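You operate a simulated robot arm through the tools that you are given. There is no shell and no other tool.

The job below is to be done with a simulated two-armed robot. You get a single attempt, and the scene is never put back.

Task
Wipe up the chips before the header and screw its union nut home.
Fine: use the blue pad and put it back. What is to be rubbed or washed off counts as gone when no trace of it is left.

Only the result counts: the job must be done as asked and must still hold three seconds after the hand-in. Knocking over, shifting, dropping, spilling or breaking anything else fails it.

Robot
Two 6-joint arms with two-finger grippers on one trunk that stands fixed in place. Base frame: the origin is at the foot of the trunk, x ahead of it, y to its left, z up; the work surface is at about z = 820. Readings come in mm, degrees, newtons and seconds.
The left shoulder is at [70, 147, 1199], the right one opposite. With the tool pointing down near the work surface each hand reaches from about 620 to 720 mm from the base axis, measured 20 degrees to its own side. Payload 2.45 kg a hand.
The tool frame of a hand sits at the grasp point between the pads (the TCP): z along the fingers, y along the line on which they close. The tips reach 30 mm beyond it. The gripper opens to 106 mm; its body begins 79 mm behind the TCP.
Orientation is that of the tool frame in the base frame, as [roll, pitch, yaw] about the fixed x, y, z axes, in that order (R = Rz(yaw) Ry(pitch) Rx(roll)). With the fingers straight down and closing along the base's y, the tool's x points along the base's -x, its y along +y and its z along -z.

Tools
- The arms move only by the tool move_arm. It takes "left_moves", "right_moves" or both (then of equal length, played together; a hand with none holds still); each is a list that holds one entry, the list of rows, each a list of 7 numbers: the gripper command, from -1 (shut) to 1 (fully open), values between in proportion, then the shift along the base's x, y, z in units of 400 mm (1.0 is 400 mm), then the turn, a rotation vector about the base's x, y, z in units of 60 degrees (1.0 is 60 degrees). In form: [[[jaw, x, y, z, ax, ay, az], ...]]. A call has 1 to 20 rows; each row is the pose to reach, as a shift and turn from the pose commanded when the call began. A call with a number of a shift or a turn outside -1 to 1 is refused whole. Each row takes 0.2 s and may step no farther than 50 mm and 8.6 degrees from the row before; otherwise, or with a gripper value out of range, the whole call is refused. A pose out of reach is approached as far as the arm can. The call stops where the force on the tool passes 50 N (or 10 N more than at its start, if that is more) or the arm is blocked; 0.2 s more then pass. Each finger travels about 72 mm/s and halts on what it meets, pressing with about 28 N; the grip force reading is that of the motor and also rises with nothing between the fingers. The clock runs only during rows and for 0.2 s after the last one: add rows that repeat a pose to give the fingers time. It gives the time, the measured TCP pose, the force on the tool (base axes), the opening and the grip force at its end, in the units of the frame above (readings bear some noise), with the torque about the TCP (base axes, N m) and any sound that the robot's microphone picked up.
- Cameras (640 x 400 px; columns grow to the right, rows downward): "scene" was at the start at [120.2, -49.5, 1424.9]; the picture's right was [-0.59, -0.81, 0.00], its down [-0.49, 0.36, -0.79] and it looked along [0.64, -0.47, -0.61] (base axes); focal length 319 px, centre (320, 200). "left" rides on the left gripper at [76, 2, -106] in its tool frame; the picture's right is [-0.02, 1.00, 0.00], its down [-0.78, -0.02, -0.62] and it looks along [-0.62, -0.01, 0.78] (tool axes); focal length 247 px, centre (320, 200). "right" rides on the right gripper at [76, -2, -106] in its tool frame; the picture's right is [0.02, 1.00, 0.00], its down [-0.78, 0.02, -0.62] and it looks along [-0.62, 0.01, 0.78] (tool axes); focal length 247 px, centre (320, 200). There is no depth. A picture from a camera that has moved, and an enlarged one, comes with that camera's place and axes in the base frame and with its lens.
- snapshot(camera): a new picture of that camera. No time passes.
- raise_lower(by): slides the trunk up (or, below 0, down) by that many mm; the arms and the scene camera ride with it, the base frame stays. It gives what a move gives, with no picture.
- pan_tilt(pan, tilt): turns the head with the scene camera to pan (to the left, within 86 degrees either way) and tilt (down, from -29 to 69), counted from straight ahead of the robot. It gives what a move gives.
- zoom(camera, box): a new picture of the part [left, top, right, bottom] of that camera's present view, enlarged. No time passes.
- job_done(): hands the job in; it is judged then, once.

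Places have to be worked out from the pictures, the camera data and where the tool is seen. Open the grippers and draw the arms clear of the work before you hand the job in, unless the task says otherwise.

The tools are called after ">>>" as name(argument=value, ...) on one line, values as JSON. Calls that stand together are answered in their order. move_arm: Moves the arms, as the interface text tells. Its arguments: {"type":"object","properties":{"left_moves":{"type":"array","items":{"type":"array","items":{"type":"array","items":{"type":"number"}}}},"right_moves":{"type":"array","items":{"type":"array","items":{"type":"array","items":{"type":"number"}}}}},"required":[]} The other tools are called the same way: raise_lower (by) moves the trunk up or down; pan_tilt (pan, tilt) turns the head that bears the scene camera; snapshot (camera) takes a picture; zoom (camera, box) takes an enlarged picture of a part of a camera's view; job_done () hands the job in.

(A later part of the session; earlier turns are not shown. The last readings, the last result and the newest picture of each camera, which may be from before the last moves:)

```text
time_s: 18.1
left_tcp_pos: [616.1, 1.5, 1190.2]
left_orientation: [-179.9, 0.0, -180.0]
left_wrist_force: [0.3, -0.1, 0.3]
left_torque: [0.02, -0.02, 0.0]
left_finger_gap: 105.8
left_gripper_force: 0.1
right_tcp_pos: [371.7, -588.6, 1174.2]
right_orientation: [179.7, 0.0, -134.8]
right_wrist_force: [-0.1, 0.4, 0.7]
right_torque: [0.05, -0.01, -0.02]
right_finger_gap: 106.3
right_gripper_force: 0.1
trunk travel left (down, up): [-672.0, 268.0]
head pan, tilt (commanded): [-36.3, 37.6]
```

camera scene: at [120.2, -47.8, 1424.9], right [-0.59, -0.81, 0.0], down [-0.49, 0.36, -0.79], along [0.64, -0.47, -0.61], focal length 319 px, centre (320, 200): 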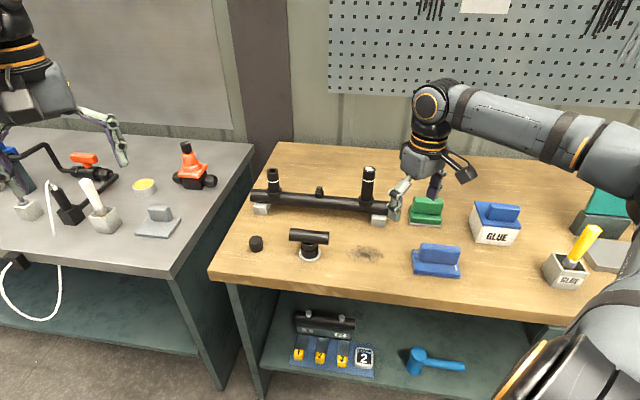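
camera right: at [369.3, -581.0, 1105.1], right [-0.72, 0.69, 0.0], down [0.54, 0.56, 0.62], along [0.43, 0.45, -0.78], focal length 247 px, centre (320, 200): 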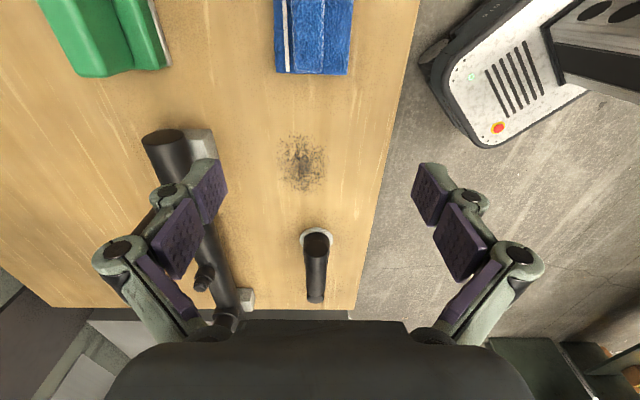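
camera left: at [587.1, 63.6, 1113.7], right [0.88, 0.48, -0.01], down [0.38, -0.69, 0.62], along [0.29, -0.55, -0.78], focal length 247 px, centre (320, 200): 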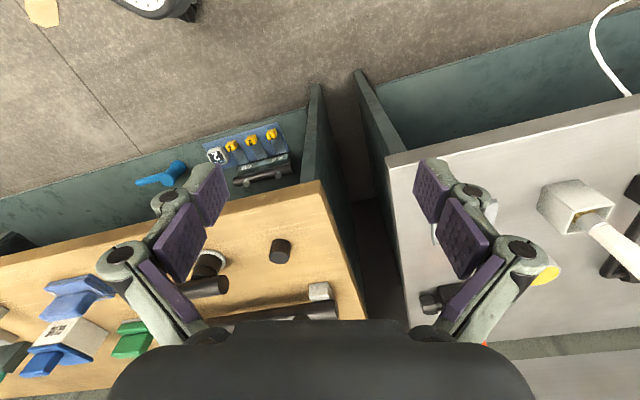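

Now over the pad at shoulder height, all reachable. Before lowering the trunk further than before (‑280), I'll look right to check that the arm's elbow and forearm have clearance over the glue pot and other items.

>>> pan_tilt(pan=-70, tilt=35)

>>> snapshot(camera="scene")

```text
time_s: 19.1
left_tcp_pos: [617.2, 1.9, 1191.9]
left_orientation: [-179.8, 0.0, 180.0]
left_wrist_force: [-0.6, -0.9, -0.1]
left_torque: [0.0, -0.01, 0.0]
left_finger_gap: 105.8
left_gripper_force: 0.0
right_tcp_pos: [372.6, -587.5, 1175.6]
right_orientation: [179.8, 0.0, -135.1]
right_wrist_force: [0.1, 0.2, -0.2]
right_torque: [0.02, 0.01, 0.0]
right_finger_gap: 105.9
right_gripper_force: 0.1
trunk travel left (down, up): [-672.0, 268.0]
head pan, tilt (commanded): [-70.0, 35.0]
```

```text
taken
camera scene: at [80.6, -81.0, 1428.8], right [-0.94, -0.34, 0.0], down [-0.2, 0.54, -0.82], along [0.28, -0.77, -0.57], focal length 319 px, centre (320, 200)
```

scene: 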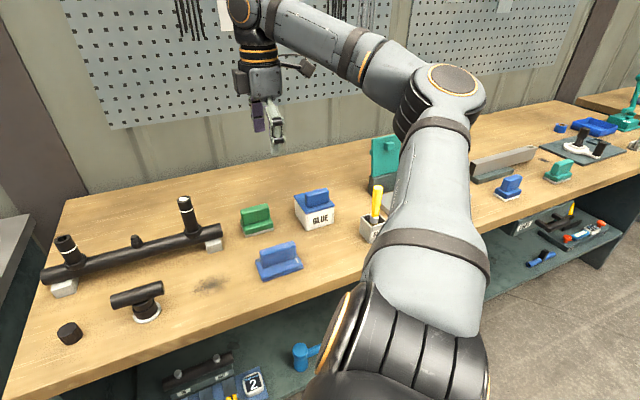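

Elbow (~(70, -460, 1330)) and forearm stay in front of/above everything if lowered 280 mm. I'll lower the trunk by 265 so the open fingertips reach just the top of the handle, then check.

>>> raise_lower(by=-265)

>>> snapshot(camera="right")

>>> snapshot(camera="scene")

```text
time_s: 21.8
left_tcp_pos: [616.4, 1.2, 926.3]
left_orientation: [-179.8, 0.1, 180.0]
left_wrist_force: [-0.4, -0.9, -0.6]
left_torque: [0.02, 0.02, 0.0]
left_finger_gap: 105.9
left_gripper_force: 0.1
right_tcp_pos: [371.5, -589.5, 909.4]
right_orientation: [179.9, 0.0, -135.0]
right_wrist_force: [0.0, 0.9, 0.0]
right_torque: [-0.01, 0.01, 0.02]
right_finger_gap: 106.0
right_gripper_force: 0.1
trunk travel left (down, up): [-407.0, 533.0]
head pan, tilt (commanded): [-70.0, 35.0]
```

```text
taken
camera right: at [320.0, -643.0, 1016.0], right [-0.72, 0.69, 0.0], down [0.54, 0.57, 0.62], along [0.43, 0.45, -0.78], focal length 247 px, centre (320, 200)
```

right: 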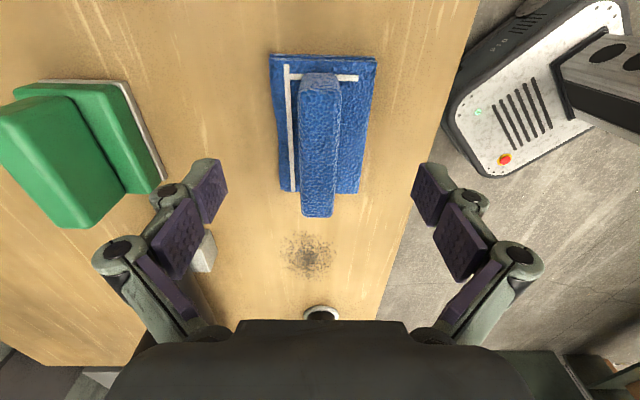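

```text
taken
camera scene: at [80.3, -81.0, 1163.9], right [-0.94, -0.34, 0.0], down [-0.2, 0.54, -0.82], along [0.28, -0.77, -0.57], focal length 319 px, centre (320, 200)
```

scene: 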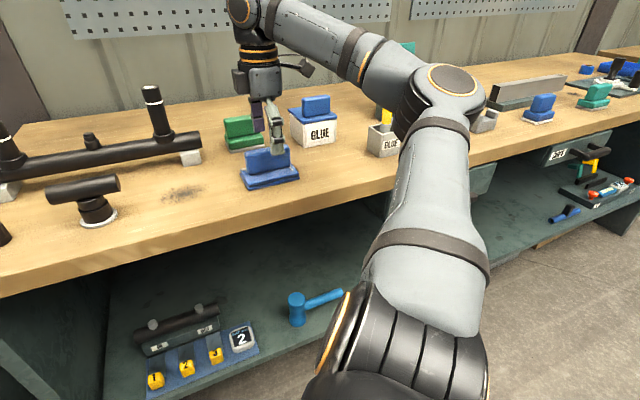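

The hand is centred over the pad. I'll descend 30 mm and close on the handle.

>>> move_arm(right_moves=[[[1, 0.008, 0.006, -0.03, 0, 0, 0], [1, 0.009, 0.006, -0.06, 0, 0, 0], [1, 0.009, 0.006, -0.074, 0, 0, 0], [1, 0.009, 0.006, -0.074, 0, 0, 0], [-1, 0.009, 0.006, -0.074, 0, 0, 0], [-1, 0.009, 0.006, -0.074, 0, 0, 0], [-1, 0.009, 0.006, -0.074, 0, 0, 0], [-1, 0.009, 0.006, -0.074, 0, 0, 0], [-1, 0.009, 0.006, -0.074, 0, 0, 0]]])

>>> snapshot(camera="right")

>>> snapshot(camera="scene")

```text
time_s: 23.8
left_tcp_pos: [617.2, 1.6, 925.9]
left_orientation: [-179.9, 0.1, -180.0]
left_wrist_force: [0.5, 0.1, 0.6]
left_torque: [0.02, 0.02, 0.01]
left_finger_gap: 106.1
left_gripper_force: 0.0
right_tcp_pos: [375.2, -586.4, 880.7]
right_orientation: [179.9, 0.0, -134.9]
right_wrist_force: [0.1, -0.9, 2.1]
right_torque: [-0.03, -0.01, -0.02]
right_finger_gap: 23.2
right_gripper_force: 28.1
trunk travel left (down, up): [-407.0, 533.0]
head pan, tilt (commanded): [-70.0, 35.0]
```

```text
taken
camera right: at [323.3, -640.2, 986.4], right [-0.72, 0.69, 0.0], down [0.54, 0.57, 0.62], along [0.43, 0.45, -0.78], focal length 247 px, centre (320, 200)
```

right: 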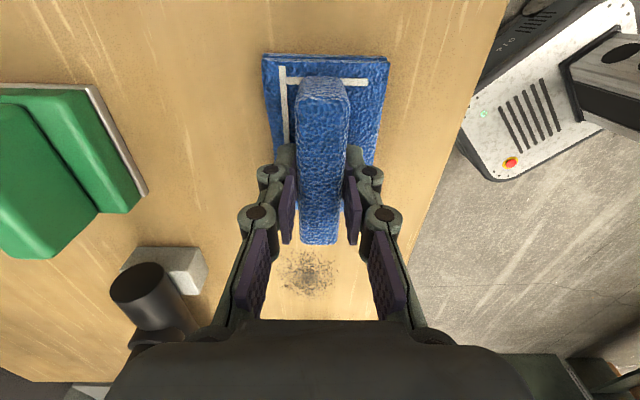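

```text
taken
camera scene: at [80.5, -81.0, 1163.9], right [-0.94, -0.34, 0.0], down [-0.2, 0.54, -0.82], along [0.28, -0.77, -0.57], focal length 319 px, centre (320, 200)
```

scene: 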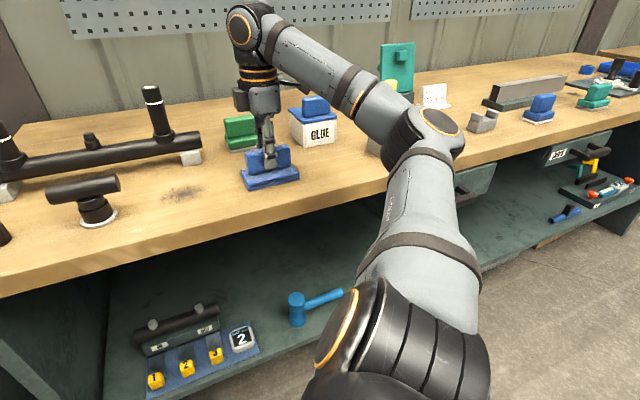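

The pad is gripped (gap 23 mm). I'll lift it 20 mm, carry it toward the chips to the near end of the patch, and lower it to just above the table.

>>> move_arm(right_moves=[[[-1, 0, 0, 0.03, 0, 0, 0], [-1, 0, 0, 0.06, 0, 0, 0], [-1, 0.05, 0.04, 0.06, 0, 0, 0], [-1, 0.105, 0.085, 0.06, 0, 0, 0], [-1, 0.16, 0.127, 0.06, 0, 0, 0], [-1, 0.208, 0.167, 0.06, 0, 0, 0], [-1, 0.208, 0.167, 0.03, 0, 0, 0], [-1, 0.208, 0.167, 0.015, 0, 0, 0]]])

>>> snapshot(camera="scene")

>>> snapshot(camera="right")

```text
time_s: 25.6
left_tcp_pos: [617.2, 2.4, 925.2]
left_orientation: [-179.8, -0.1, 180.0]
left_wrist_force: [-0.1, 0.2, -0.1]
left_torque: [0.01, 0.02, -0.03]
left_finger_gap: 106.1
left_gripper_force: 0.1
right_tcp_pos: [459.3, -517.3, 886.6]
right_orientation: [179.8, 0.0, -135.0]
right_wrist_force: [0.7, 0.8, -0.3]
right_torque: [-0.02, 0.04, -0.01]
right_finger_gap: 23.2
right_gripper_force: 27.5
trunk travel left (down, up): [-407.0, 533.0]
head pan, tilt (commanded): [-70.0, 35.0]
```

```text
taken
camera scene: at [80.8, -80.8, 1163.9], right [-0.94, -0.34, 0.0], down [-0.2, 0.54, -0.82], along [0.28, -0.77, -0.57], focal length 319 px, centre (320, 200)
```

scene: 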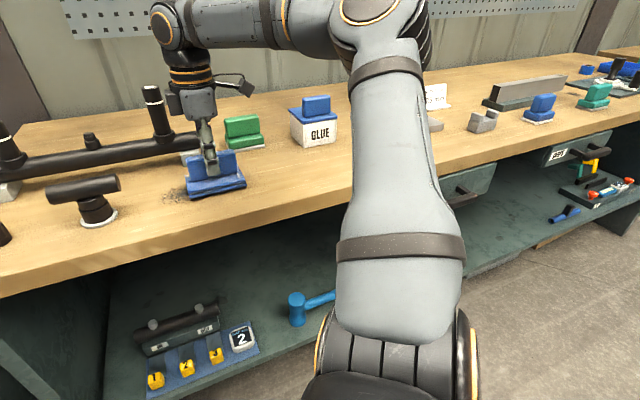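

```text
taken
camera right: at [407.6, -572.7, 992.0], right [-0.72, 0.69, 0.0], down [0.54, 0.56, 0.62], along [0.43, 0.45, -0.78], focal length 247 px, centre (320, 200)
```

right: 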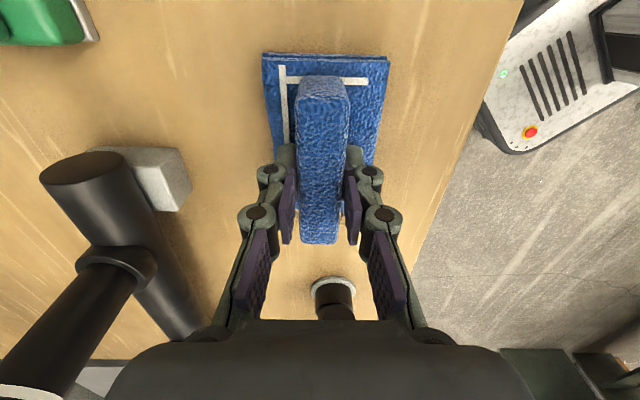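

The pad is just above the near edge of the chips. I'll press it lightly (about 2 mm below contact) and make overlapping strokes along the header direction, staying clear of the tee (its bar starts ~90 mm past the chip centre).

>>> move_arm(right_moves=[[[-1, 0, 0, -0.012, 0, 0, 0], [-1, 0, 0, -0.0205, 0, 0, 0], [-1, 0.045, 0.045, -0.0205, 0, 0, 0], [-1, 0.09, 0.09, -0.0205, 0, 0, 0], [-1, 0.134, 0.134, -0.0205, 0, 0, 0], [-1, 0.166, 0.102, -0.0205, 0, 0, 0], [-1, 0.126, 0.062, -0.0205, 0, 0, 0], [-1, 0.079, 0.015, -0.0205, 0, 0, 0], [-1, 0.032, -0.032, -0.0205, 0, 0, 0], [-1, 0.002, -0.062, -0.0205, 0, 0, 0], [-1, -0.03, -0.03, -0.0205, 0, 0, 0], [-1, -0.062, 0.002, -0.0205, 0, 0, 0], [-1, -0.012, 0.052, -0.0205, 0, 0, 0], [-1, 0.038, 0.102, -0.0205, 0, 0, 0], [-1, 0.078, 0.142, -0.0205, 0, 0, 0], [-1, 0.102, 0.166, -0.0205, 0, 0, 0], [-1, 0.094, 0.094, -0.0205, 0, 0, 0], [-1, 0.047, 0.047, -0.0205, 0, 0, 0], [-1, 0, 0, -0.0205, 0, 0, 0]]])

>>> snapshot(camera="scene")

>>> snapshot(camera="right")

```text
time_s: 29.6
left_tcp_pos: [615.6, 5.0, 927.4]
left_orientation: [-179.7, 0.2, -179.9]
left_wrist_force: [0.0, -0.2, 0.6]
left_torque: [-0.04, -0.01, 0.01]
left_finger_gap: 106.2
left_gripper_force: 0.1
right_tcp_pos: [458.2, -516.6, 880.9]
right_orientation: [-180.0, 0.0, -134.9]
right_wrist_force: [4.1, 2.7, 18.0]
right_torque: [0.64, -0.69, -0.02]
right_finger_gap: 23.5
right_gripper_force: 27.6
trunk travel left (down, up): [-407.0, 533.0]
head pan, tilt (commanded): [-70.0, 35.0]
```

```text
taken
camera scene: at [79.4, -78.2, 1164.2], right [-0.94, -0.34, 0.0], down [-0.2, 0.54, -0.82], along [0.28, -0.77, -0.57], focal length 319 px, centre (320, 200)
```

scene: 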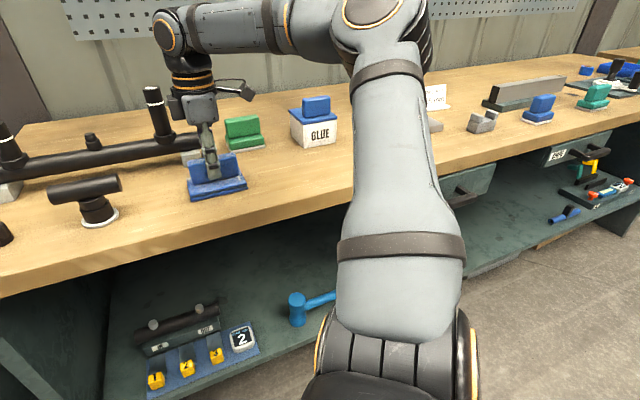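

```text
taken
camera right: at [406.0, -571.1, 985.6], right [-0.72, 0.69, 0.0], down [0.54, 0.57, 0.62], along [0.43, 0.45, -0.78], focal length 247 px, centre (320, 200)
```

right: 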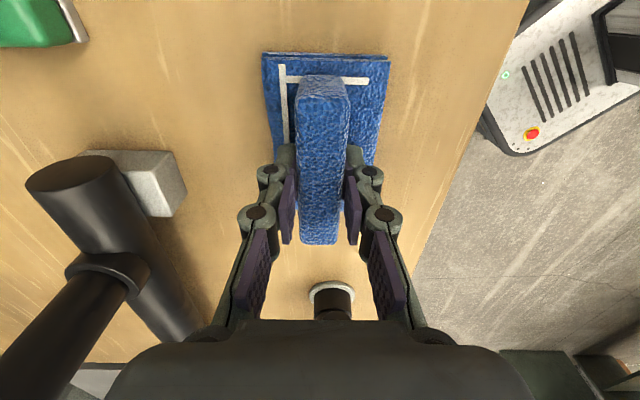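

18 N contact force, the strokes ran through. I'll lift and carry the pad to hover over its home spot, then inspect the wiped area.

>>> move_arm(right_moves=[[[-1, 0, 0, 0.03, 0, 0, 0], [-1, 0, 0, 0.06, 0, 0, 0], [-1, -0.05, -0.04, 0.06, 0, 0, 0], [-1, -0.105, -0.085, 0.06, 0, 0, 0], [-1, -0.16, -0.13, 0.06, 0, 0, 0], [-1, -0.208, -0.172, 0.06, 0, 0, 0], [-1, -0.208, -0.172, 0.06, 0, 0, 0]]])

>>> snapshot(camera="right")

>>> zoom(camera="scene", box=[120, 150, 260, 240])

```text
time_s: 31.2
left_tcp_pos: [616.2, 2.7, 926.3]
left_orientation: [-179.8, 0.0, 180.0]
left_wrist_force: [0.0, -0.8, -0.7]
left_torque: [0.01, 0.01, 0.0]
left_finger_gap: 106.1
left_gripper_force: 0.0
right_tcp_pos: [376.0, -586.5, 902.0]
right_orientation: [179.8, -0.1, -135.0]
right_wrist_force: [0.7, 0.8, -1.4]
right_torque: [-0.02, 0.02, -0.01]
right_finger_gap: 23.3
right_gripper_force: 28.6
trunk travel left (down, up): [-407.0, 533.0]
head pan, tilt (commanded): [-70.0, 35.0]
```

```text
taken
camera right: at [324.5, -641.3, 1008.2], right [-0.72, 0.69, 0.0], down [0.54, 0.57, 0.62], along [0.43, 0.45, -0.78], focal length 247 px, centre (320, 200)
```

right: 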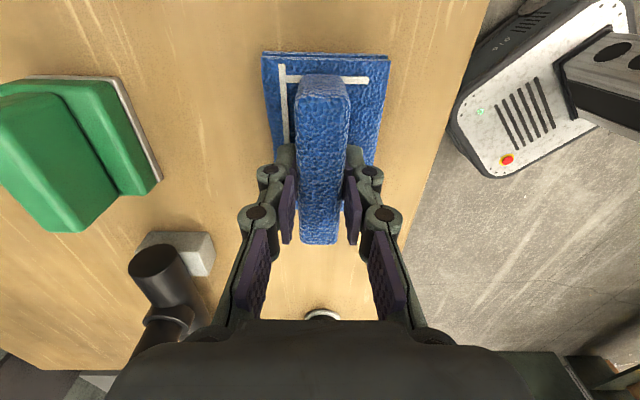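

```text
4.44 times, centred on (190, 195) of scene
camera zoom: at [80.8, -80.6, 1163.9], right [-0.94, -0.34, 0.0], down [-0.2, 0.54, -0.82], along [0.28, -0.77, -0.57], focal length 1419 px, centre (898, 222)
```

zoom: 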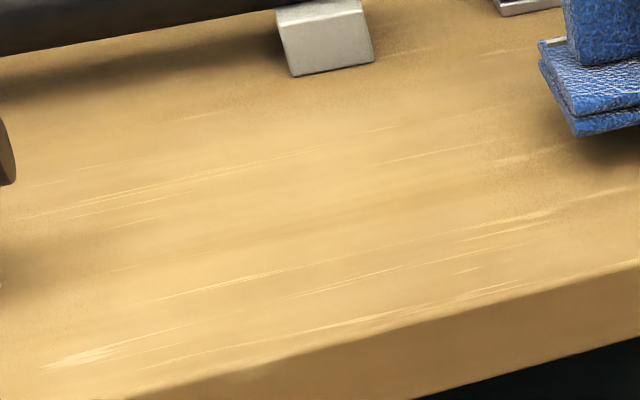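

The table looks clean. I'll zoom in harder on the wiped area to be sure no trace remains before putting the pad down.

>>> zoom(camera="scene", box=[150, 175, 215, 215])

>>> zoom(camera="right", box=[220, 230, 400, 330])

```text
9.85 times, centred on (182, 195) of scene
camera zoom: at [80.8, -80.6, 1163.9], right [-0.94, -0.34, 0.0], down [-0.2, 0.54, -0.82], along [0.28, -0.77, -0.57], focal length 3144 px, centre (1674, 249)
```

zoom: 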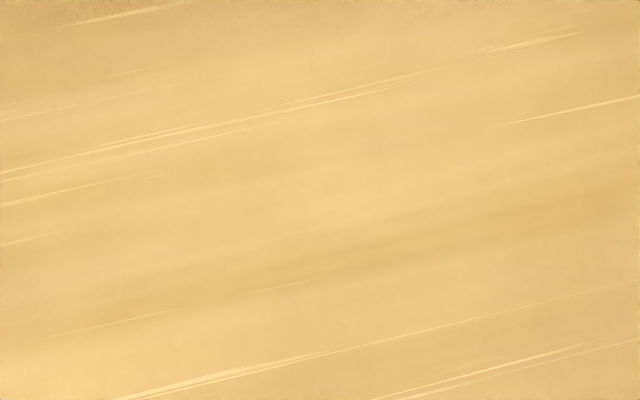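

```text
3.56 times, centred on (310, 280) of right
camera zoom: at [324.5, -641.3, 1008.2], right [-0.72, 0.69, 0.0], down [0.54, 0.57, 0.62], along [0.43, 0.45, -0.78], focal length 878 px, centre (356, -84)
```

zoom: 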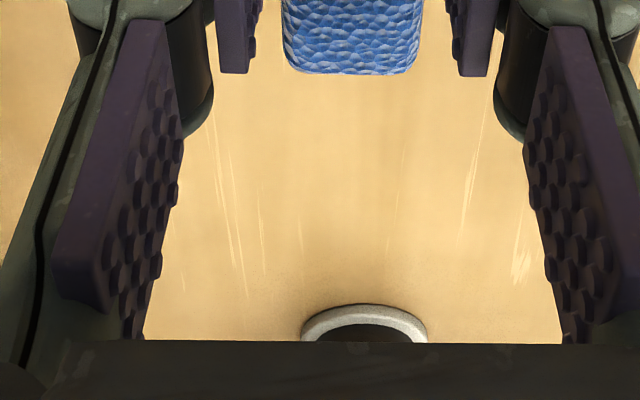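

No trace of chips is left. I'll set the pad down at its original place (TCP 375.2, -586.4, 880.7) and release it.

>>> move_arm(right_moves=[[[-1, -0.002, 0, -0.02, 0, 0, 0], [-1, -0.002, 0, -0.04, 0, 0, 0], [-1, -0.002, 0, -0.0535, 0, 0, 0], [-1, -0.002, 0, -0.0535, 0, 0, 0], [1, -0.002, 0, -0.0535, 0, 0, 0], [1, -0.002, 0, -0.0535, 0, 0, 0], [1, -0.002, 0, -0.0535, 0, 0, 0], [1, -0.002, 0, -0.0535, 0, 0, 0], [1, -0.002, 0, 0.02, 0, 0, 0], [1, -0.002, 0, 0.08, 0, 0, 0], [1, -0.002, 0, 0.1, 0, 0, 0]]])

>>> snapshot(camera="right")

>>> snapshot(camera="scene")

```text
time_s: 33.6
left_tcp_pos: [616.6, 0.6, 926.8]
left_orientation: [-179.8, 0.0, -179.9]
left_wrist_force: [-0.1, 0.3, -0.1]
left_torque: [-0.01, 0.0, 0.03]
left_finger_gap: 106.0
left_gripper_force: 0.1
right_tcp_pos: [375.0, -588.3, 942.3]
right_orientation: [179.9, 0.0, -135.0]
right_wrist_force: [-0.7, -0.5, -0.7]
right_torque: [0.02, -0.01, 0.0]
right_finger_gap: 106.0
right_gripper_force: 0.1
trunk travel left (down, up): [-407.0, 533.0]
head pan, tilt (commanded): [-70.0, 35.0]
```

```text
taken
camera right: at [322.9, -642.6, 1048.7], right [-0.72, 0.69, 0.0], down [0.54, 0.57, 0.62], along [0.43, 0.45, -0.78], focal length 247 px, centre (320, 200)
```

right: 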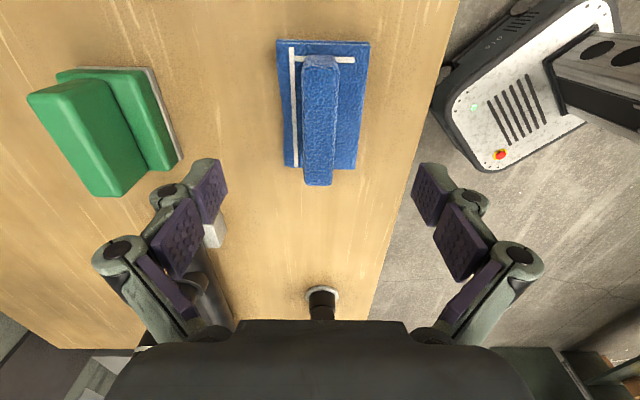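

```text
taken
camera scene: at [80.2, -80.8, 1163.9], right [-0.94, -0.34, 0.0], down [-0.2, 0.54, -0.82], along [0.28, -0.77, -0.57], focal length 319 px, centre (320, 200)
```

scene: 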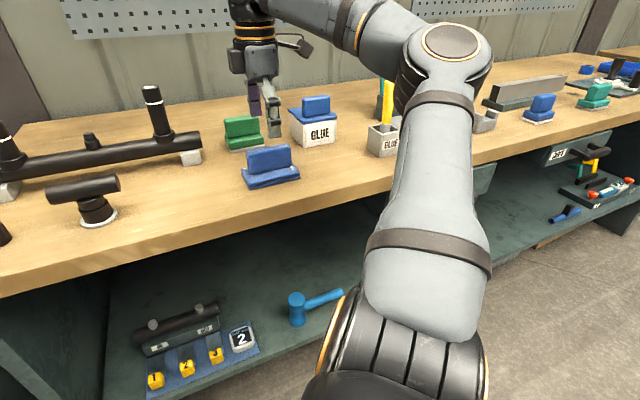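

The pad is back in place. Now for the nut: I'll raise the trunk back to its starting height so I can test how far the right hand reaches toward the header's stub at a safe height.

>>> raise_lower(by=265)

>>> pan_tilt(pan=-36.3, tilt=37.6)

>>> snapshot(camera="scene")

```text
time_s: 36.4
left_tcp_pos: [617.3, 1.1, 1190.9]
left_orientation: [-179.8, 0.0, 180.0]
left_wrist_force: [0.1, 0.4, 0.0]
left_torque: [0.01, -0.01, -0.03]
left_finger_gap: 106.0
left_gripper_force: 0.1
right_tcp_pos: [374.9, -587.9, 1207.0]
right_orientation: [179.8, 0.0, -135.0]
right_wrist_force: [-0.7, -0.2, 0.2]
right_torque: [0.02, 0.01, -0.01]
right_finger_gap: 105.9
right_gripper_force: 0.1
trunk travel left (down, up): [-672.0, 268.0]
head pan, tilt (commanded): [-70.0, 35.0]
```

```text
time_s: 37.3
left_tcp_pos: [617.1, 1.7, 1191.2]
left_orientation: [-179.8, 0.0, 179.9]
left_wrist_force: [-0.4, -0.1, 0.4]
left_torque: [-0.02, 0.03, 0.03]
left_finger_gap: 106.2
left_gripper_force: 0.0
right_tcp_pos: [374.2, -588.3, 1207.9]
right_orientation: [179.8, 0.0, -135.0]
right_wrist_force: [0.1, 0.4, 0.2]
right_torque: [0.0, 0.0, -0.01]
right_finger_gap: 106.1
right_gripper_force: 0.0
trunk travel left (down, up): [-672.0, 268.0]
head pan, tilt (commanded): [-36.3, 37.6]
```

```text
taken
camera scene: at [120.0, -49.6, 1424.9], right [-0.59, -0.81, 0.0], down [-0.49, 0.36, -0.79], along [0.64, -0.47, -0.61], focal length 319 px, centre (320, 200)
```

scene: 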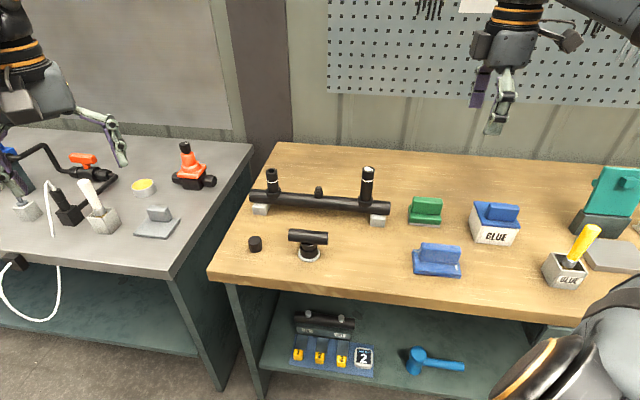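

Chips are gone and the pad sits where it was. I'll move the right hand back over the centre (default yaw) on the way to test reach over the header's stub.

>>> move_arm(right_moves=[[[1, 0.05, 0.045, 0, 0, 0, -0.094], [1, 0.1, 0.09, -0.03, 0, 0, -0.188], [1, 0.155, 0.14, -0.08, 0, 0, -0.28], [1, 0.21, 0.185, -0.13, 0, 0, -0.375], [1, 0.26, 0.23, -0.18, 0, 0, -0.47], [1, 0.31, 0.28, -0.23, 0, 0, -0.56], [1, 0.365, 0.325, -0.28, 0, 0, -0.66], [1, 0.415, 0.37, -0.32, 0, 0, -0.75]]])

>>> move_arm(right_moves=[[[1, 0.08, -0.01, 0, 0, 0, 0], [1, 0.16, -0.03, 0, 0, 0, 0], [1, 0.24, -0.05, 0, 0, 0, 0], [1, 0.32, -0.07, 0, 0, 0, 0], [1, 0.4, -0.088, 0, 0, 0, 0]]])

```text
time_s: 39.1
left_tcp_pos: [618.0, 2.2, 1190.7]
left_orientation: [-179.7, -0.1, 180.0]
left_wrist_force: [-0.3, 0.4, -0.4]
left_torque: [0.0, 0.0, -0.04]
left_finger_gap: 106.1
left_gripper_force: 0.0
right_tcp_pos: [541.0, -443.4, 1077.0]
right_orientation: [179.8, 0.0, 179.8]
right_wrist_force: [-0.8, 0.3, 0.5]
right_torque: [-0.03, 0.02, -0.01]
right_finger_gap: 105.9
right_gripper_force: 0.1
right hand out of reach, approached as far as the arm can: row 8
trunk travel left (down, up): [-672.0, 268.0]
head pan, tilt (commanded): [-36.3, 37.6]
```

```text
time_s: 40.3
left_tcp_pos: [616.8, 1.8, 1190.2]
left_orientation: [-179.8, -0.1, 179.9]
left_wrist_force: [0.8, -0.2, -0.2]
left_torque: [-0.03, 0.02, 0.01]
left_finger_gap: 106.0
left_gripper_force: 0.1
right_tcp_pos: [577.6, -512.1, 1058.2]
right_orientation: [179.8, 0.1, 180.0]
right_wrist_force: [-0.2, 0.3, -0.6]
right_torque: [-0.03, -0.01, -0.01]
right_finger_gap: 106.0
right_gripper_force: 0.0
right hand out of reach, approached as far as the arm can: row 1, 2, 3, 4, 5
trunk travel left (down, up): [-672.0, 268.0]
head pan, tilt (commanded): [-36.3, 37.6]
```

The hand stopped at (578, -512, 1058), about 125 mm short of the stub with the tool vertical. I'll look at the arm's posture to understand what limits it.

>>> pan_tilt(pan=-60, tilt=30)

>>> snapshot(camera="scene")

>>> snapshot(camera="right")

```text
time_s: 41.2
left_tcp_pos: [616.4, 2.3, 1191.6]
left_orientation: [-179.8, 0.0, 180.0]
left_wrist_force: [0.0, -0.1, -0.7]
left_torque: [0.01, 0.03, 0.0]
left_finger_gap: 106.0
left_gripper_force: 0.0
right_tcp_pos: [577.6, -512.6, 1058.6]
right_orientation: [179.9, 0.0, -180.0]
right_wrist_force: [0.1, 0.4, -0.6]
right_torque: [0.0, -0.02, 0.02]
right_finger_gap: 105.9
right_gripper_force: 0.0
trunk travel left (down, up): [-672.0, 268.0]
head pan, tilt (commanded): [-60.0, 30.0]
```

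```text
taken
camera scene: at [95.8, -76.5, 1436.6], right [-0.87, -0.5, 0.0], down [-0.25, 0.43, -0.87], along [0.43, -0.75, -0.5], focal length 319 px, centre (320, 200)
```

scene: 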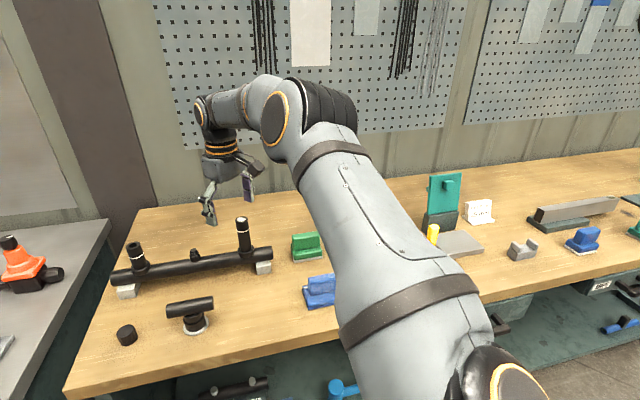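

```text
taken
camera right: at [501.2, -512.7, 1165.2], right [-0.02, 1.0, 0.0], down [0.78, 0.02, 0.62], along [0.62, 0.02, -0.78], focal length 247 px, centre (320, 200)
```

right: 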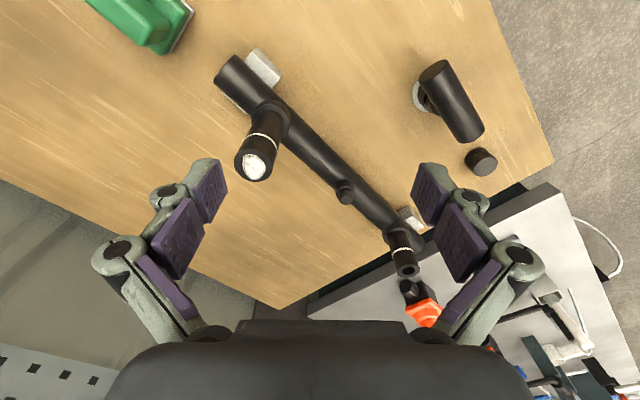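

The arm is nearly straight there, so a vertical tool can't reach the stub; tilting the fingers outward brings the wrist closer. I'll test that: turn the tool to yaw -20° with about 38° outward tilt here at safe height.

>>> move_arm(right_moves=[[[1, 0, 0, 0, -0.0187, -0.1044, -0.054], [1, 0, 0, 0, -0.0373, -0.2088, -0.108], [1, 0, 0, 0, -0.056, -0.3132, -0.162], [1, 0, 0, 0, -0.0747, -0.4177, -0.216], [1, 0, 0, 0, -0.0933, -0.5221, -0.27], [1, 0, 0, 0, -0.112, -0.6265, -0.324], [1, 0, 0, 0, -0.112, -0.6265, -0.324]]])

>>> snapshot(camera="right")

>>> snapshot(camera="scene")

```text
time_s: 42.8
left_tcp_pos: [617.1, 1.9, 1191.2]
left_orientation: [-179.8, 0.0, 180.0]
left_wrist_force: [0.3, -0.3, -0.1]
left_torque: [0.01, -0.01, -0.01]
left_finger_gap: 106.1
left_gripper_force: 0.0
right_tcp_pos: [580.0, -508.9, 1064.3]
right_orientation: [179.8, 38.0, 159.7]
right_wrist_force: [0.7, -0.2, 0.9]
right_torque: [0.0, -0.01, 0.0]
right_finger_gap: 105.7
right_gripper_force: 0.1
trunk travel left (down, up): [-672.0, 268.0]
head pan, tilt (commanded): [-60.0, 30.0]
```

```text
taken
camera right: at [461.2, -467.3, 1100.7], right [0.33, 0.94, -0.01], down [0.23, -0.07, 0.97], along [0.92, -0.32, -0.23], focal length 247 px, centre (320, 200)
```

right: 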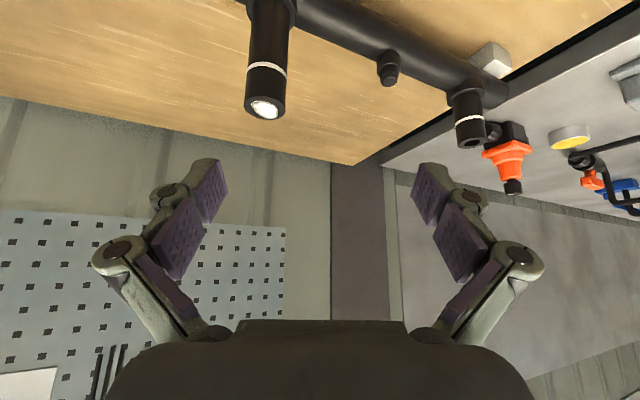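

```text
taken
camera scene: at [95.9, -76.2, 1436.7], right [-0.87, -0.5, 0.0], down [-0.25, 0.43, -0.87], along [0.43, -0.75, -0.5], focal length 319 px, centre (320, 200)
```

scene: 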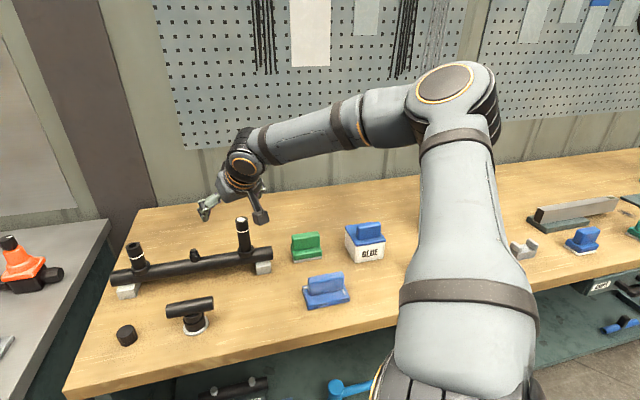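

The tilted pose works and leaves a lot of slack. I'll now move the tilted hand to above the stub (701, -473) at z≈1045 to confirm reach.

>>> move_arm(right_moves=[[[1, 0.08, 0.022, -0.01, 0, 0, 0], [1, 0.16, 0.045, -0.02, 0, 0, 0], [1, 0.235, 0.07, -0.03, 0, 0, 0], [1, 0.3025, 0.09, -0.05, 0, 0, 0], [1, 0.3025, 0.09, -0.05, 0, 0, 0]]])

>>> snapshot(camera="right")

>>> snapshot(camera="scene")

```text
time_s: 44.0
left_tcp_pos: [617.1, 1.6, 1192.5]
left_orientation: [-179.8, 0.0, 180.0]
left_wrist_force: [-0.5, 0.2, -0.5]
left_torque: [-0.02, -0.02, -0.02]
left_finger_gap: 105.9
left_gripper_force: 0.0
right_tcp_pos: [674.8, -489.5, 1045.5]
right_orientation: [179.9, 38.0, 159.9]
right_wrist_force: [-0.1, 0.1, 0.4]
right_torque: [0.0, -0.01, 0.02]
right_finger_gap: 106.0
right_gripper_force: 0.1
right hand out of reach, approached as far as the arm can: row 4, 5
trunk travel left (down, up): [-672.0, 268.0]
head pan, tilt (commanded): [-60.0, 30.0]
```

```text
taken
camera right: at [556.8, -447.6, 1081.9], right [0.33, 0.95, -0.01], down [0.23, -0.07, 0.97], along [0.92, -0.32, -0.23], focal length 247 px, centre (320, 200)
```

right: 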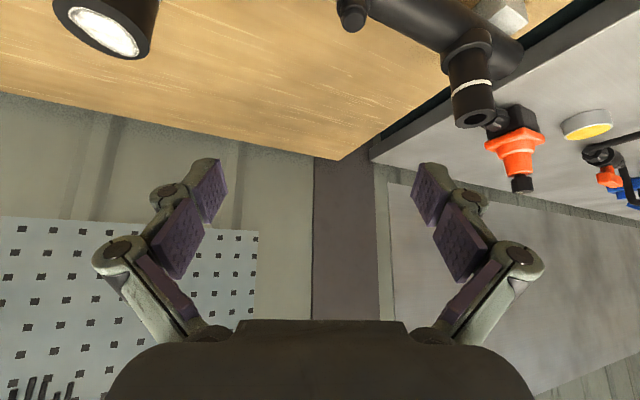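

```text
taken
camera scene: at [95.6, -76.4, 1436.7], right [-0.87, -0.5, 0.0], down [-0.25, 0.43, -0.87], along [0.43, -0.75, -0.5], focal length 319 px, centre (320, 200)
```

scene: 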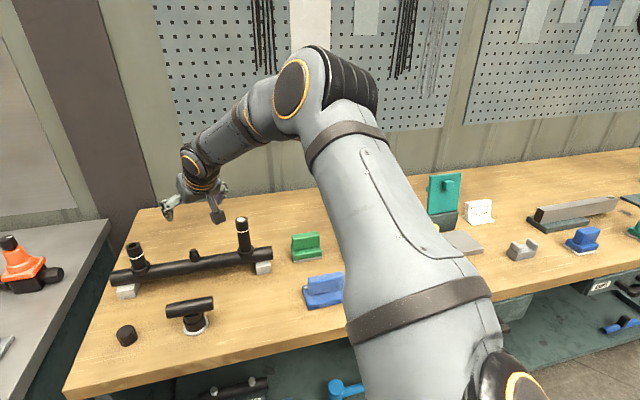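

Still ~30 mm short and pushed to the right: this looks like a shoulder singularity on that side rather than pure length. I'll untilt, rise, and cross over to the left side (toward 20° azimuth, where the stated reach is) and approach from there.

>>> move_arm(right_moves=[[[1, -0.06, 0.02, 0.04, 0.016, 0.0895, 0.0463], [1, -0.12, 0.04, 0.08, 0.032, 0.179, 0.0926], [1, -0.18, 0.07, 0.12, 0.048, 0.2685, 0.139], [1, -0.24, 0.1, 0.16, 0.064, 0.358, 0.185], [1, -0.3, 0.13, 0.2, 0.08, 0.4475, 0.2314], [1, -0.36, 0.16, 0.24, 0.096, 0.537, 0.278], [1, -0.4, 0.18, 0.28, 0.112, 0.6265, 0.324]]])

>>> move_arm(right_moves=[[[1, 0, 0.08, 0, 0, 0, 0], [1, 0, 0.16, 0, 0, 0, 0], [1, 0, 0.24, 0, 0, 0, 0], [1, 0.02, 0.32, 0, 0, 0, 0], [1, 0.05, 0.4, 0, 0, 0, 0]]])

>>> snapshot(camera="scene")

```text
time_s: 45.6
left_tcp_pos: [615.9, 1.2, 1190.2]
left_orientation: [-179.9, 0.0, 180.0]
left_wrist_force: [-0.6, 0.6, -0.3]
left_torque: [0.0, 0.01, -0.03]
left_finger_gap: 106.0
left_gripper_force: 0.1
right_tcp_pos: [503.0, -422.3, 1152.6]
right_orientation: [179.7, -0.1, -179.9]
right_wrist_force: [-0.1, -0.1, -0.3]
right_torque: [-0.03, 0.02, -0.03]
right_finger_gap: 105.9
right_gripper_force: 0.1
right hand out of reach, approached as far as the arm can: row 6, 7
trunk travel left (down, up): [-672.0, 268.0]
head pan, tilt (commanded): [-60.0, 30.0]
```

```text
time_s: 46.8
left_tcp_pos: [616.9, 1.9, 1190.8]
left_orientation: [-179.8, 0.0, 179.9]
left_wrist_force: [0.0, 0.1, 0.0]
left_torque: [-0.01, -0.01, 0.03]
left_finger_gap: 106.2
left_gripper_force: 0.0
right_tcp_pos: [450.3, -355.1, 1132.4]
right_orientation: [179.7, 0.0, 179.9]
right_wrist_force: [0.5, 0.5, -0.5]
right_torque: [0.02, 0.0, 0.03]
right_finger_gap: 106.3
right_gripper_force: 0.1
right hand out of reach, approached as far as the arm can: row 1, 2, 3, 4, 5
trunk travel left (down, up): [-672.0, 268.0]
head pan, tilt (commanded): [-60.0, 30.0]
```

```text
taken
camera scene: at [95.6, -76.6, 1436.7], right [-0.87, -0.5, 0.0], down [-0.25, 0.43, -0.87], along [0.43, -0.75, -0.5], focal length 319 px, centre (320, 200)
```

scene: 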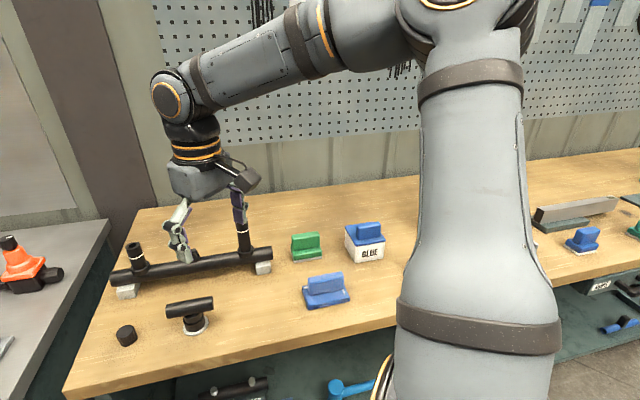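

The hand is stopped again moving left. The left arm is in a mirrored pose well inside; I'll look at how its elbow is arranged to understand which branch this arm would need.

>>> pan_tilt(pan=40, tilt=15)

>>> snapshot(camera="scene")

>>> pan_tilt(pan=-45, tilt=5)

>>> snapshot(camera="scene")

```text
time_s: 48.6
left_tcp_pos: [616.7, 1.2, 1191.0]
left_orientation: [-179.8, -0.1, 180.0]
left_wrist_force: [-0.2, 0.0, 0.6]
left_torque: [0.02, 0.02, 0.03]
left_finger_gap: 105.8
left_gripper_force: 0.1
right_tcp_pos: [451.4, -355.1, 1132.6]
right_orientation: [179.7, 0.0, -180.0]
right_wrist_force: [-0.2, -0.8, -0.5]
right_torque: [-0.01, 0.03, 0.0]
right_finger_gap: 105.9
right_gripper_force: 0.0
trunk travel left (down, up): [-672.0, 268.0]
head pan, tilt (commanded): [40.0, 15.0]
```

```text
taken
camera scene: at [122.1, 61.7, 1460.8], right [0.64, -0.77, 0.0], down [-0.2, -0.17, -0.97], along [0.74, 0.62, -0.26], focal length 319 px, centre (320, 200)
```

scene: 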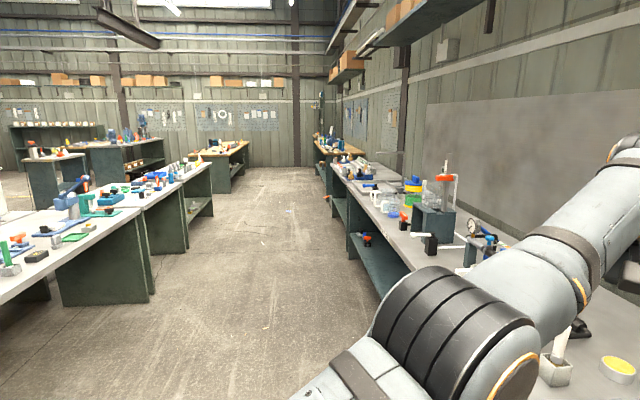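

```text
time_s: 50.2
left_tcp_pos: [616.9, 1.8, 1191.2]
left_orientation: [-179.8, 0.0, -179.9]
left_wrist_force: [-0.3, -0.7, -0.1]
left_torque: [-0.01, -0.03, 0.0]
left_finger_gap: 106.0
left_gripper_force: 0.2
right_tcp_pos: [449.6, -354.7, 1133.8]
right_orientation: [179.8, 0.0, 180.0]
right_wrist_force: [-0.6, 0.4, 0.5]
right_torque: [0.0, 0.04, -0.03]
right_finger_gap: 106.0
right_gripper_force: 0.0
trunk travel left (down, up): [-672.0, 268.0]
head pan, tilt (commanded): [-45.0, 5.0]
```

```text
taken
camera scene: at [115.4, -63.1, 1477.0], right [-0.71, -0.71, 0.0], down [-0.06, 0.06, -1.0], along [0.7, -0.7, -0.09], focal length 319 px, centre (320, 200)
```

scene: 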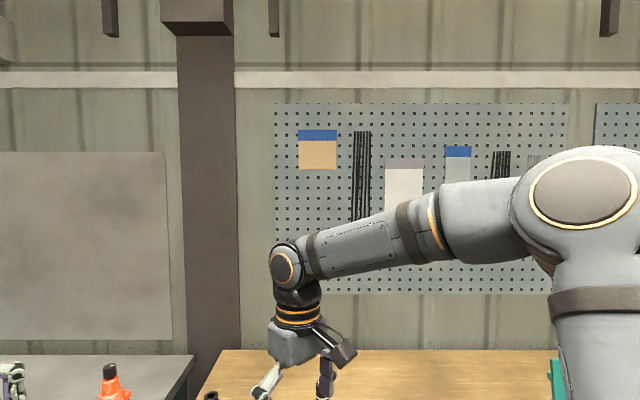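

To understand the right arm's geometry I'll look down at its shoulder mount.

>>> pan_tilt(pan=-80, tilt=60)

>>> snapshot(camera="scene")

>>> pan_tilt(pan=60, tilt=60)

>>> snapshot(camera="scene")

```text
time_s: 51.4
left_tcp_pos: [616.1, 1.9, 1191.5]
left_orientation: [-179.8, 0.0, -180.0]
left_wrist_force: [-0.8, 0.1, 0.9]
left_torque: [-0.04, -0.02, 0.02]
left_finger_gap: 106.1
left_gripper_force: 0.2
right_tcp_pos: [451.8, -354.3, 1132.2]
right_orientation: [179.8, 0.0, -180.0]
right_wrist_force: [0.5, -0.5, -0.5]
right_torque: [0.01, -0.03, -0.02]
right_finger_gap: 106.1
right_gripper_force: 0.0
trunk travel left (down, up): [-672.0, 268.0]
head pan, tilt (commanded): [-80.0, 60.0]
```

```text
taken
camera scene: at [62.0, -64.0, 1394.6], right [-0.98, -0.17, 0.0], down [-0.15, 0.85, -0.5], along [0.09, -0.49, -0.87], focal length 319 px, centre (320, 200)
```

scene: 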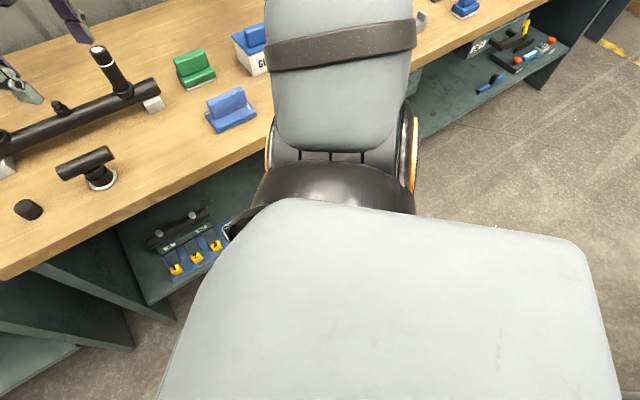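

```text
time_s: 53.6
left_tcp_pos: [617.0, 1.2, 1190.3]
left_orientation: [-179.9, 0.0, -180.0]
left_wrist_force: [0.6, 0.0, 0.7]
left_torque: [-0.01, 0.01, 0.01]
left_finger_gap: 106.2
left_gripper_force: 0.1
right_tcp_pos: [450.9, -354.6, 1133.1]
right_orientation: [179.8, 0.0, 179.9]
right_wrist_force: [0.2, -0.1, 0.8]
right_torque: [0.0, -0.02, 0.03]
right_finger_gap: 106.1
right_gripper_force: 0.0
trunk travel left (down, up): [-672.0, 268.0]
head pan, tilt (commanded): [60.0, 60.0]
```

```text
taken
camera scene: at [83.8, 59.5, 1394.6], right [0.87, -0.5, 0.0], down [-0.43, -0.75, -0.5], along [0.25, 0.43, -0.87], focal length 319 px, centre (320, 200)
```

scene: 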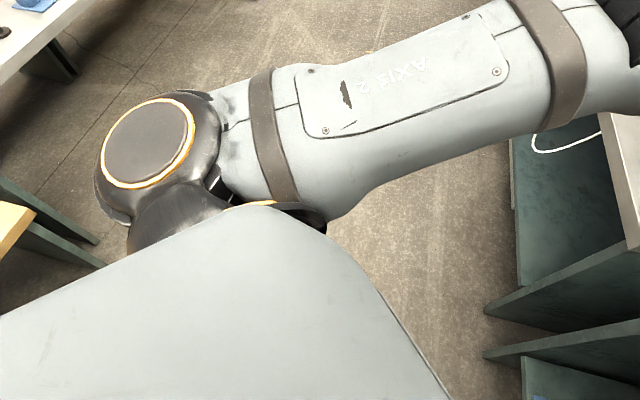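

The pictures show it is a multi-axis arm where the inner region is only reachable with the hand well below the shoulder (as the stated reach suggests). I'll raise the trunk 100 mm and bring the hand down first, then move left.

>>> pan_tilt(pan=-36.3, tilt=37.6)

>>> raise_lower(by=100)

>>> move_arm(right_moves=[[[1, 0, 0, -0.1, 0, 0, 0], [1, 0, 0, -0.2, 0, 0, 0], [1, 0, 0, -0.3, 0, 0, 0], [1, 0, 0, -0.4, 0, 0, 0], [1, 0.03, 0.02, -0.5, 0, 0, 0], [1, 0.06, 0.04, -0.58, 0, 0, 0]]])

>>> snapshot(camera="scene")

```text
time_s: 55.4
left_tcp_pos: [615.5, 1.4, 1191.6]
left_orientation: [-179.7, 0.0, 180.0]
left_wrist_force: [-0.3, -0.2, 0.2]
left_torque: [-0.02, 0.01, 0.03]
left_finger_gap: 106.1
left_gripper_force: 0.1
right_tcp_pos: [451.6, -353.8, 1132.6]
right_orientation: [179.8, 0.0, 180.0]
right_wrist_force: [0.3, -0.6, -0.5]
right_torque: [-0.01, 0.01, -0.04]
right_finger_gap: 106.0
right_gripper_force: 0.1
trunk travel left (down, up): [-672.0, 268.0]
head pan, tilt (commanded): [-36.3, 37.6]
```

```text
time_s: 56.7
left_tcp_pos: [618.0, 1.0, 1291.7]
left_orientation: [-179.9, 0.0, 180.0]
left_wrist_force: [-1.1, -0.3, -0.8]
left_torque: [0.01, -0.01, 0.02]
left_finger_gap: 106.1
left_gripper_force: 0.1
right_tcp_pos: [450.3, -355.6, 1232.8]
right_orientation: [179.9, 0.1, -180.0]
right_wrist_force: [-0.3, 0.3, -0.1]
right_torque: [0.0, -0.01, -0.02]
right_finger_gap: 106.1
right_gripper_force: 0.1
trunk travel left (down, up): [-772.0, 168.0]
head pan, tilt (commanded): [-36.3, 37.6]
```

```text
time_s: 58.1
left_tcp_pos: [616.8, 1.3, 1290.0]
left_orientation: [-179.8, -0.1, -180.0]
left_wrist_force: [0.8, 0.5, 0.0]
left_torque: [0.02, 0.02, -0.01]
left_finger_gap: 105.8
left_gripper_force: 0.1
right_tcp_pos: [464.7, -349.0, 1001.9]
right_orientation: [179.6, 0.1, 180.0]
right_wrist_force: [0.2, -0.4, 0.3]
right_torque: [-0.02, -0.02, -0.01]
right_finger_gap: 105.9
right_gripper_force: 0.2
right hand out of reach, approached as far as the arm can: row 6
trunk travel left (down, up): [-772.0, 168.0]
head pan, tilt (commanded): [-36.3, 37.6]
```

```text
taken
camera scene: at [121.4, -49.9, 1524.8], right [-0.59, -0.81, 0.0], down [-0.49, 0.36, -0.79], along [0.64, -0.47, -0.61], focal length 319 px, centre (320, 200)
```

scene: 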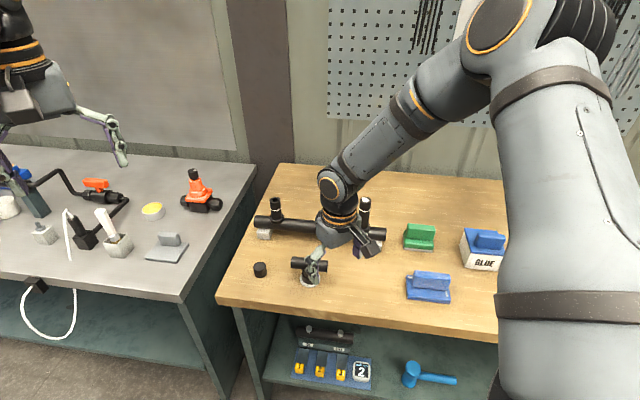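

Reachable down here. I'll now try moving forward-left toward (580, -270) at this height to see how far this branch allows.

>>> move_arm(right_moves=[[[1, 0.08, 0, 0, 0, 0, 0], [1, 0.16, 0.02, 0, 0, 0, 0], [1, 0.22, 0.08, 0, 0, 0, 0], [1, 0.26, 0.16, 0, 0, 0, 0], [1, 0.29, 0.2, 0, 0, 0, 0]]])

>>> snapshot(camera="scene")

```text
time_s: 59.3
left_tcp_pos: [617.8, 1.7, 1290.1]
left_orientation: [-179.8, 0.0, -180.0]
left_wrist_force: [0.5, -0.1, 0.2]
left_torque: [0.0, 0.03, 0.03]
left_finger_gap: 105.9
left_gripper_force: 0.1
right_tcp_pos: [484.7, -364.7, 1017.8]
right_orientation: [179.6, 0.3, 180.0]
right_wrist_force: [0.0, 0.9, -0.4]
right_torque: [-0.02, 0.01, 0.0]
right_finger_gap: 106.0
right_gripper_force: 0.0
right hand out of reach, approached as far as the arm can: row 1, 2, 3, 4, 5
trunk travel left (down, up): [-772.0, 168.0]
head pan, tilt (commanded): [-36.3, 37.6]
```

```text
taken
camera scene: at [120.1, -49.4, 1524.9], right [-0.59, -0.81, 0.0], down [-0.49, 0.36, -0.79], along [0.64, -0.47, -0.61], focal length 319 px, centre (320, 200)
```

scene: 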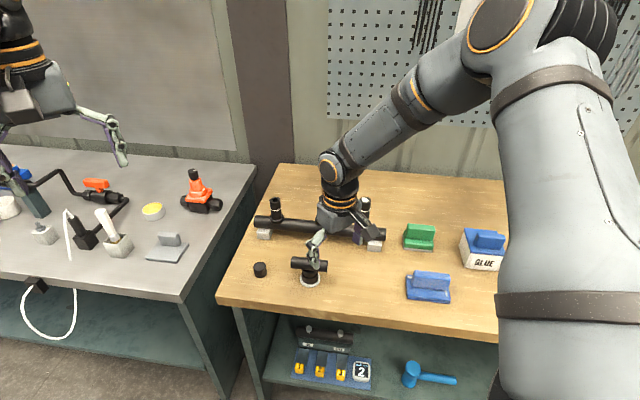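

Still blocked though the arm is well bent, so some joint is at its limit. I'll test whether another tool yaw frees it: turn +45° here and try to move forward again.

>>> move_arm(right_moves=[[[1, 0, 0, 0, 0, 0, 0.125], [1, 0, 0, 0, 0, 0, 0.25], [1, 0, 0, 0, 0, 0, 0.375], [1, 0, 0, 0, 0, 0, 0.5], [1, 0, 0, 0, 0, 0, 0.625], [1, 0, 0, 0, 0, 0, 0.75], [1, 0.08, 0.02, 0, 0, 0, 0.75], [1, 0.16, 0.04, 0, 0, 0, 0.75], [1, 0.24, 0.06, 0, 0, 0, 0.75]]])

```text
time_s: 61.3
left_tcp_pos: [616.3, 1.1, 1291.6]
left_orientation: [-179.8, 0.0, -179.9]
left_wrist_force: [0.2, -0.7, 0.1]
left_torque: [0.01, -0.02, 0.03]
left_finger_gap: 105.9
left_gripper_force: 0.0
right_tcp_pos: [508.4, -390.6, 1026.2]
right_orientation: [179.8, 0.1, -135.0]
right_wrist_force: [-0.2, 0.4, -0.6]
right_torque: [0.03, -0.01, -0.03]
right_finger_gap: 106.1
right_gripper_force: 0.1
right hand out of reach, approached as far as the arm can: row 2, 3, 4, 5, 6, 7, 8, 9
trunk travel left (down, up): [-772.0, 168.0]
head pan, tilt (commanded): [-36.3, 37.6]
```

>>> move_arm(right_moves=[[[1, 0, 0, 0, 0, 0, -0.14], [1, 0, 0, 0, 0, 0, -0.28], [1, 0, 0, 0, 0, 0, -0.42], [1, 0, 0, 0, 0, 0, -0.56], [1, 0, 0, 0, 0, 0, -0.7], [1, 0, 0, 0, 0, 0, -0.84], [1, 0, 0, 0, 0, 0, -0.98]]])

>>> move_arm(right_moves=[[[1, 0, 0, 0, 0, 0, -0.14], [1, 0, 0, 0, 0, 0, -0.28], [1, 0, 0, 0, 0, 0, -0.42], [1, 0, 0, 0, 0, 0, -0.52], [1, 0.08, 0.02, 0, 0, 0, -0.52], [1, 0.16, 0.04, 0, 0, 0, -0.52], [1, 0.24, 0.06, 0, 0, 0, -0.52]]])

```text
time_s: 62.9
left_tcp_pos: [616.4, 1.6, 1290.6]
left_orientation: [-179.8, 0.0, 179.9]
left_wrist_force: [0.2, 0.4, -0.4]
left_torque: [-0.01, 0.0, 0.0]
left_finger_gap: 106.0
left_gripper_force: 0.0
right_tcp_pos: [506.7, -390.1, 1024.8]
right_orientation: [179.8, 0.0, 166.1]
right_wrist_force: [0.4, 0.3, -0.9]
right_torque: [0.01, 0.01, 0.02]
right_finger_gap: 105.9
right_gripper_force: 0.1
trunk travel left (down, up): [-772.0, 168.0]
head pan, tilt (commanded): [-36.3, 37.6]
```

```text
time_s: 64.5
left_tcp_pos: [615.3, 1.5, 1290.7]
left_orientation: [-179.8, 0.1, 180.0]
left_wrist_force: [-0.4, 0.7, -0.3]
left_torque: [-0.02, 0.0, -0.02]
left_finger_gap: 106.1
left_gripper_force: 0.1
right_tcp_pos: [525.3, -409.9, 1033.9]
right_orientation: [179.7, 0.0, 135.0]
right_wrist_force: [-0.2, 0.2, 0.6]
right_torque: [-0.01, 0.03, 0.01]
right_finger_gap: 105.9
right_gripper_force: 0.1
right hand out of reach, approached as far as the arm can: row 5, 6, 7
trunk travel left (down, up): [-772.0, 168.0]
head pan, tilt (commanded): [-36.3, 37.6]
```

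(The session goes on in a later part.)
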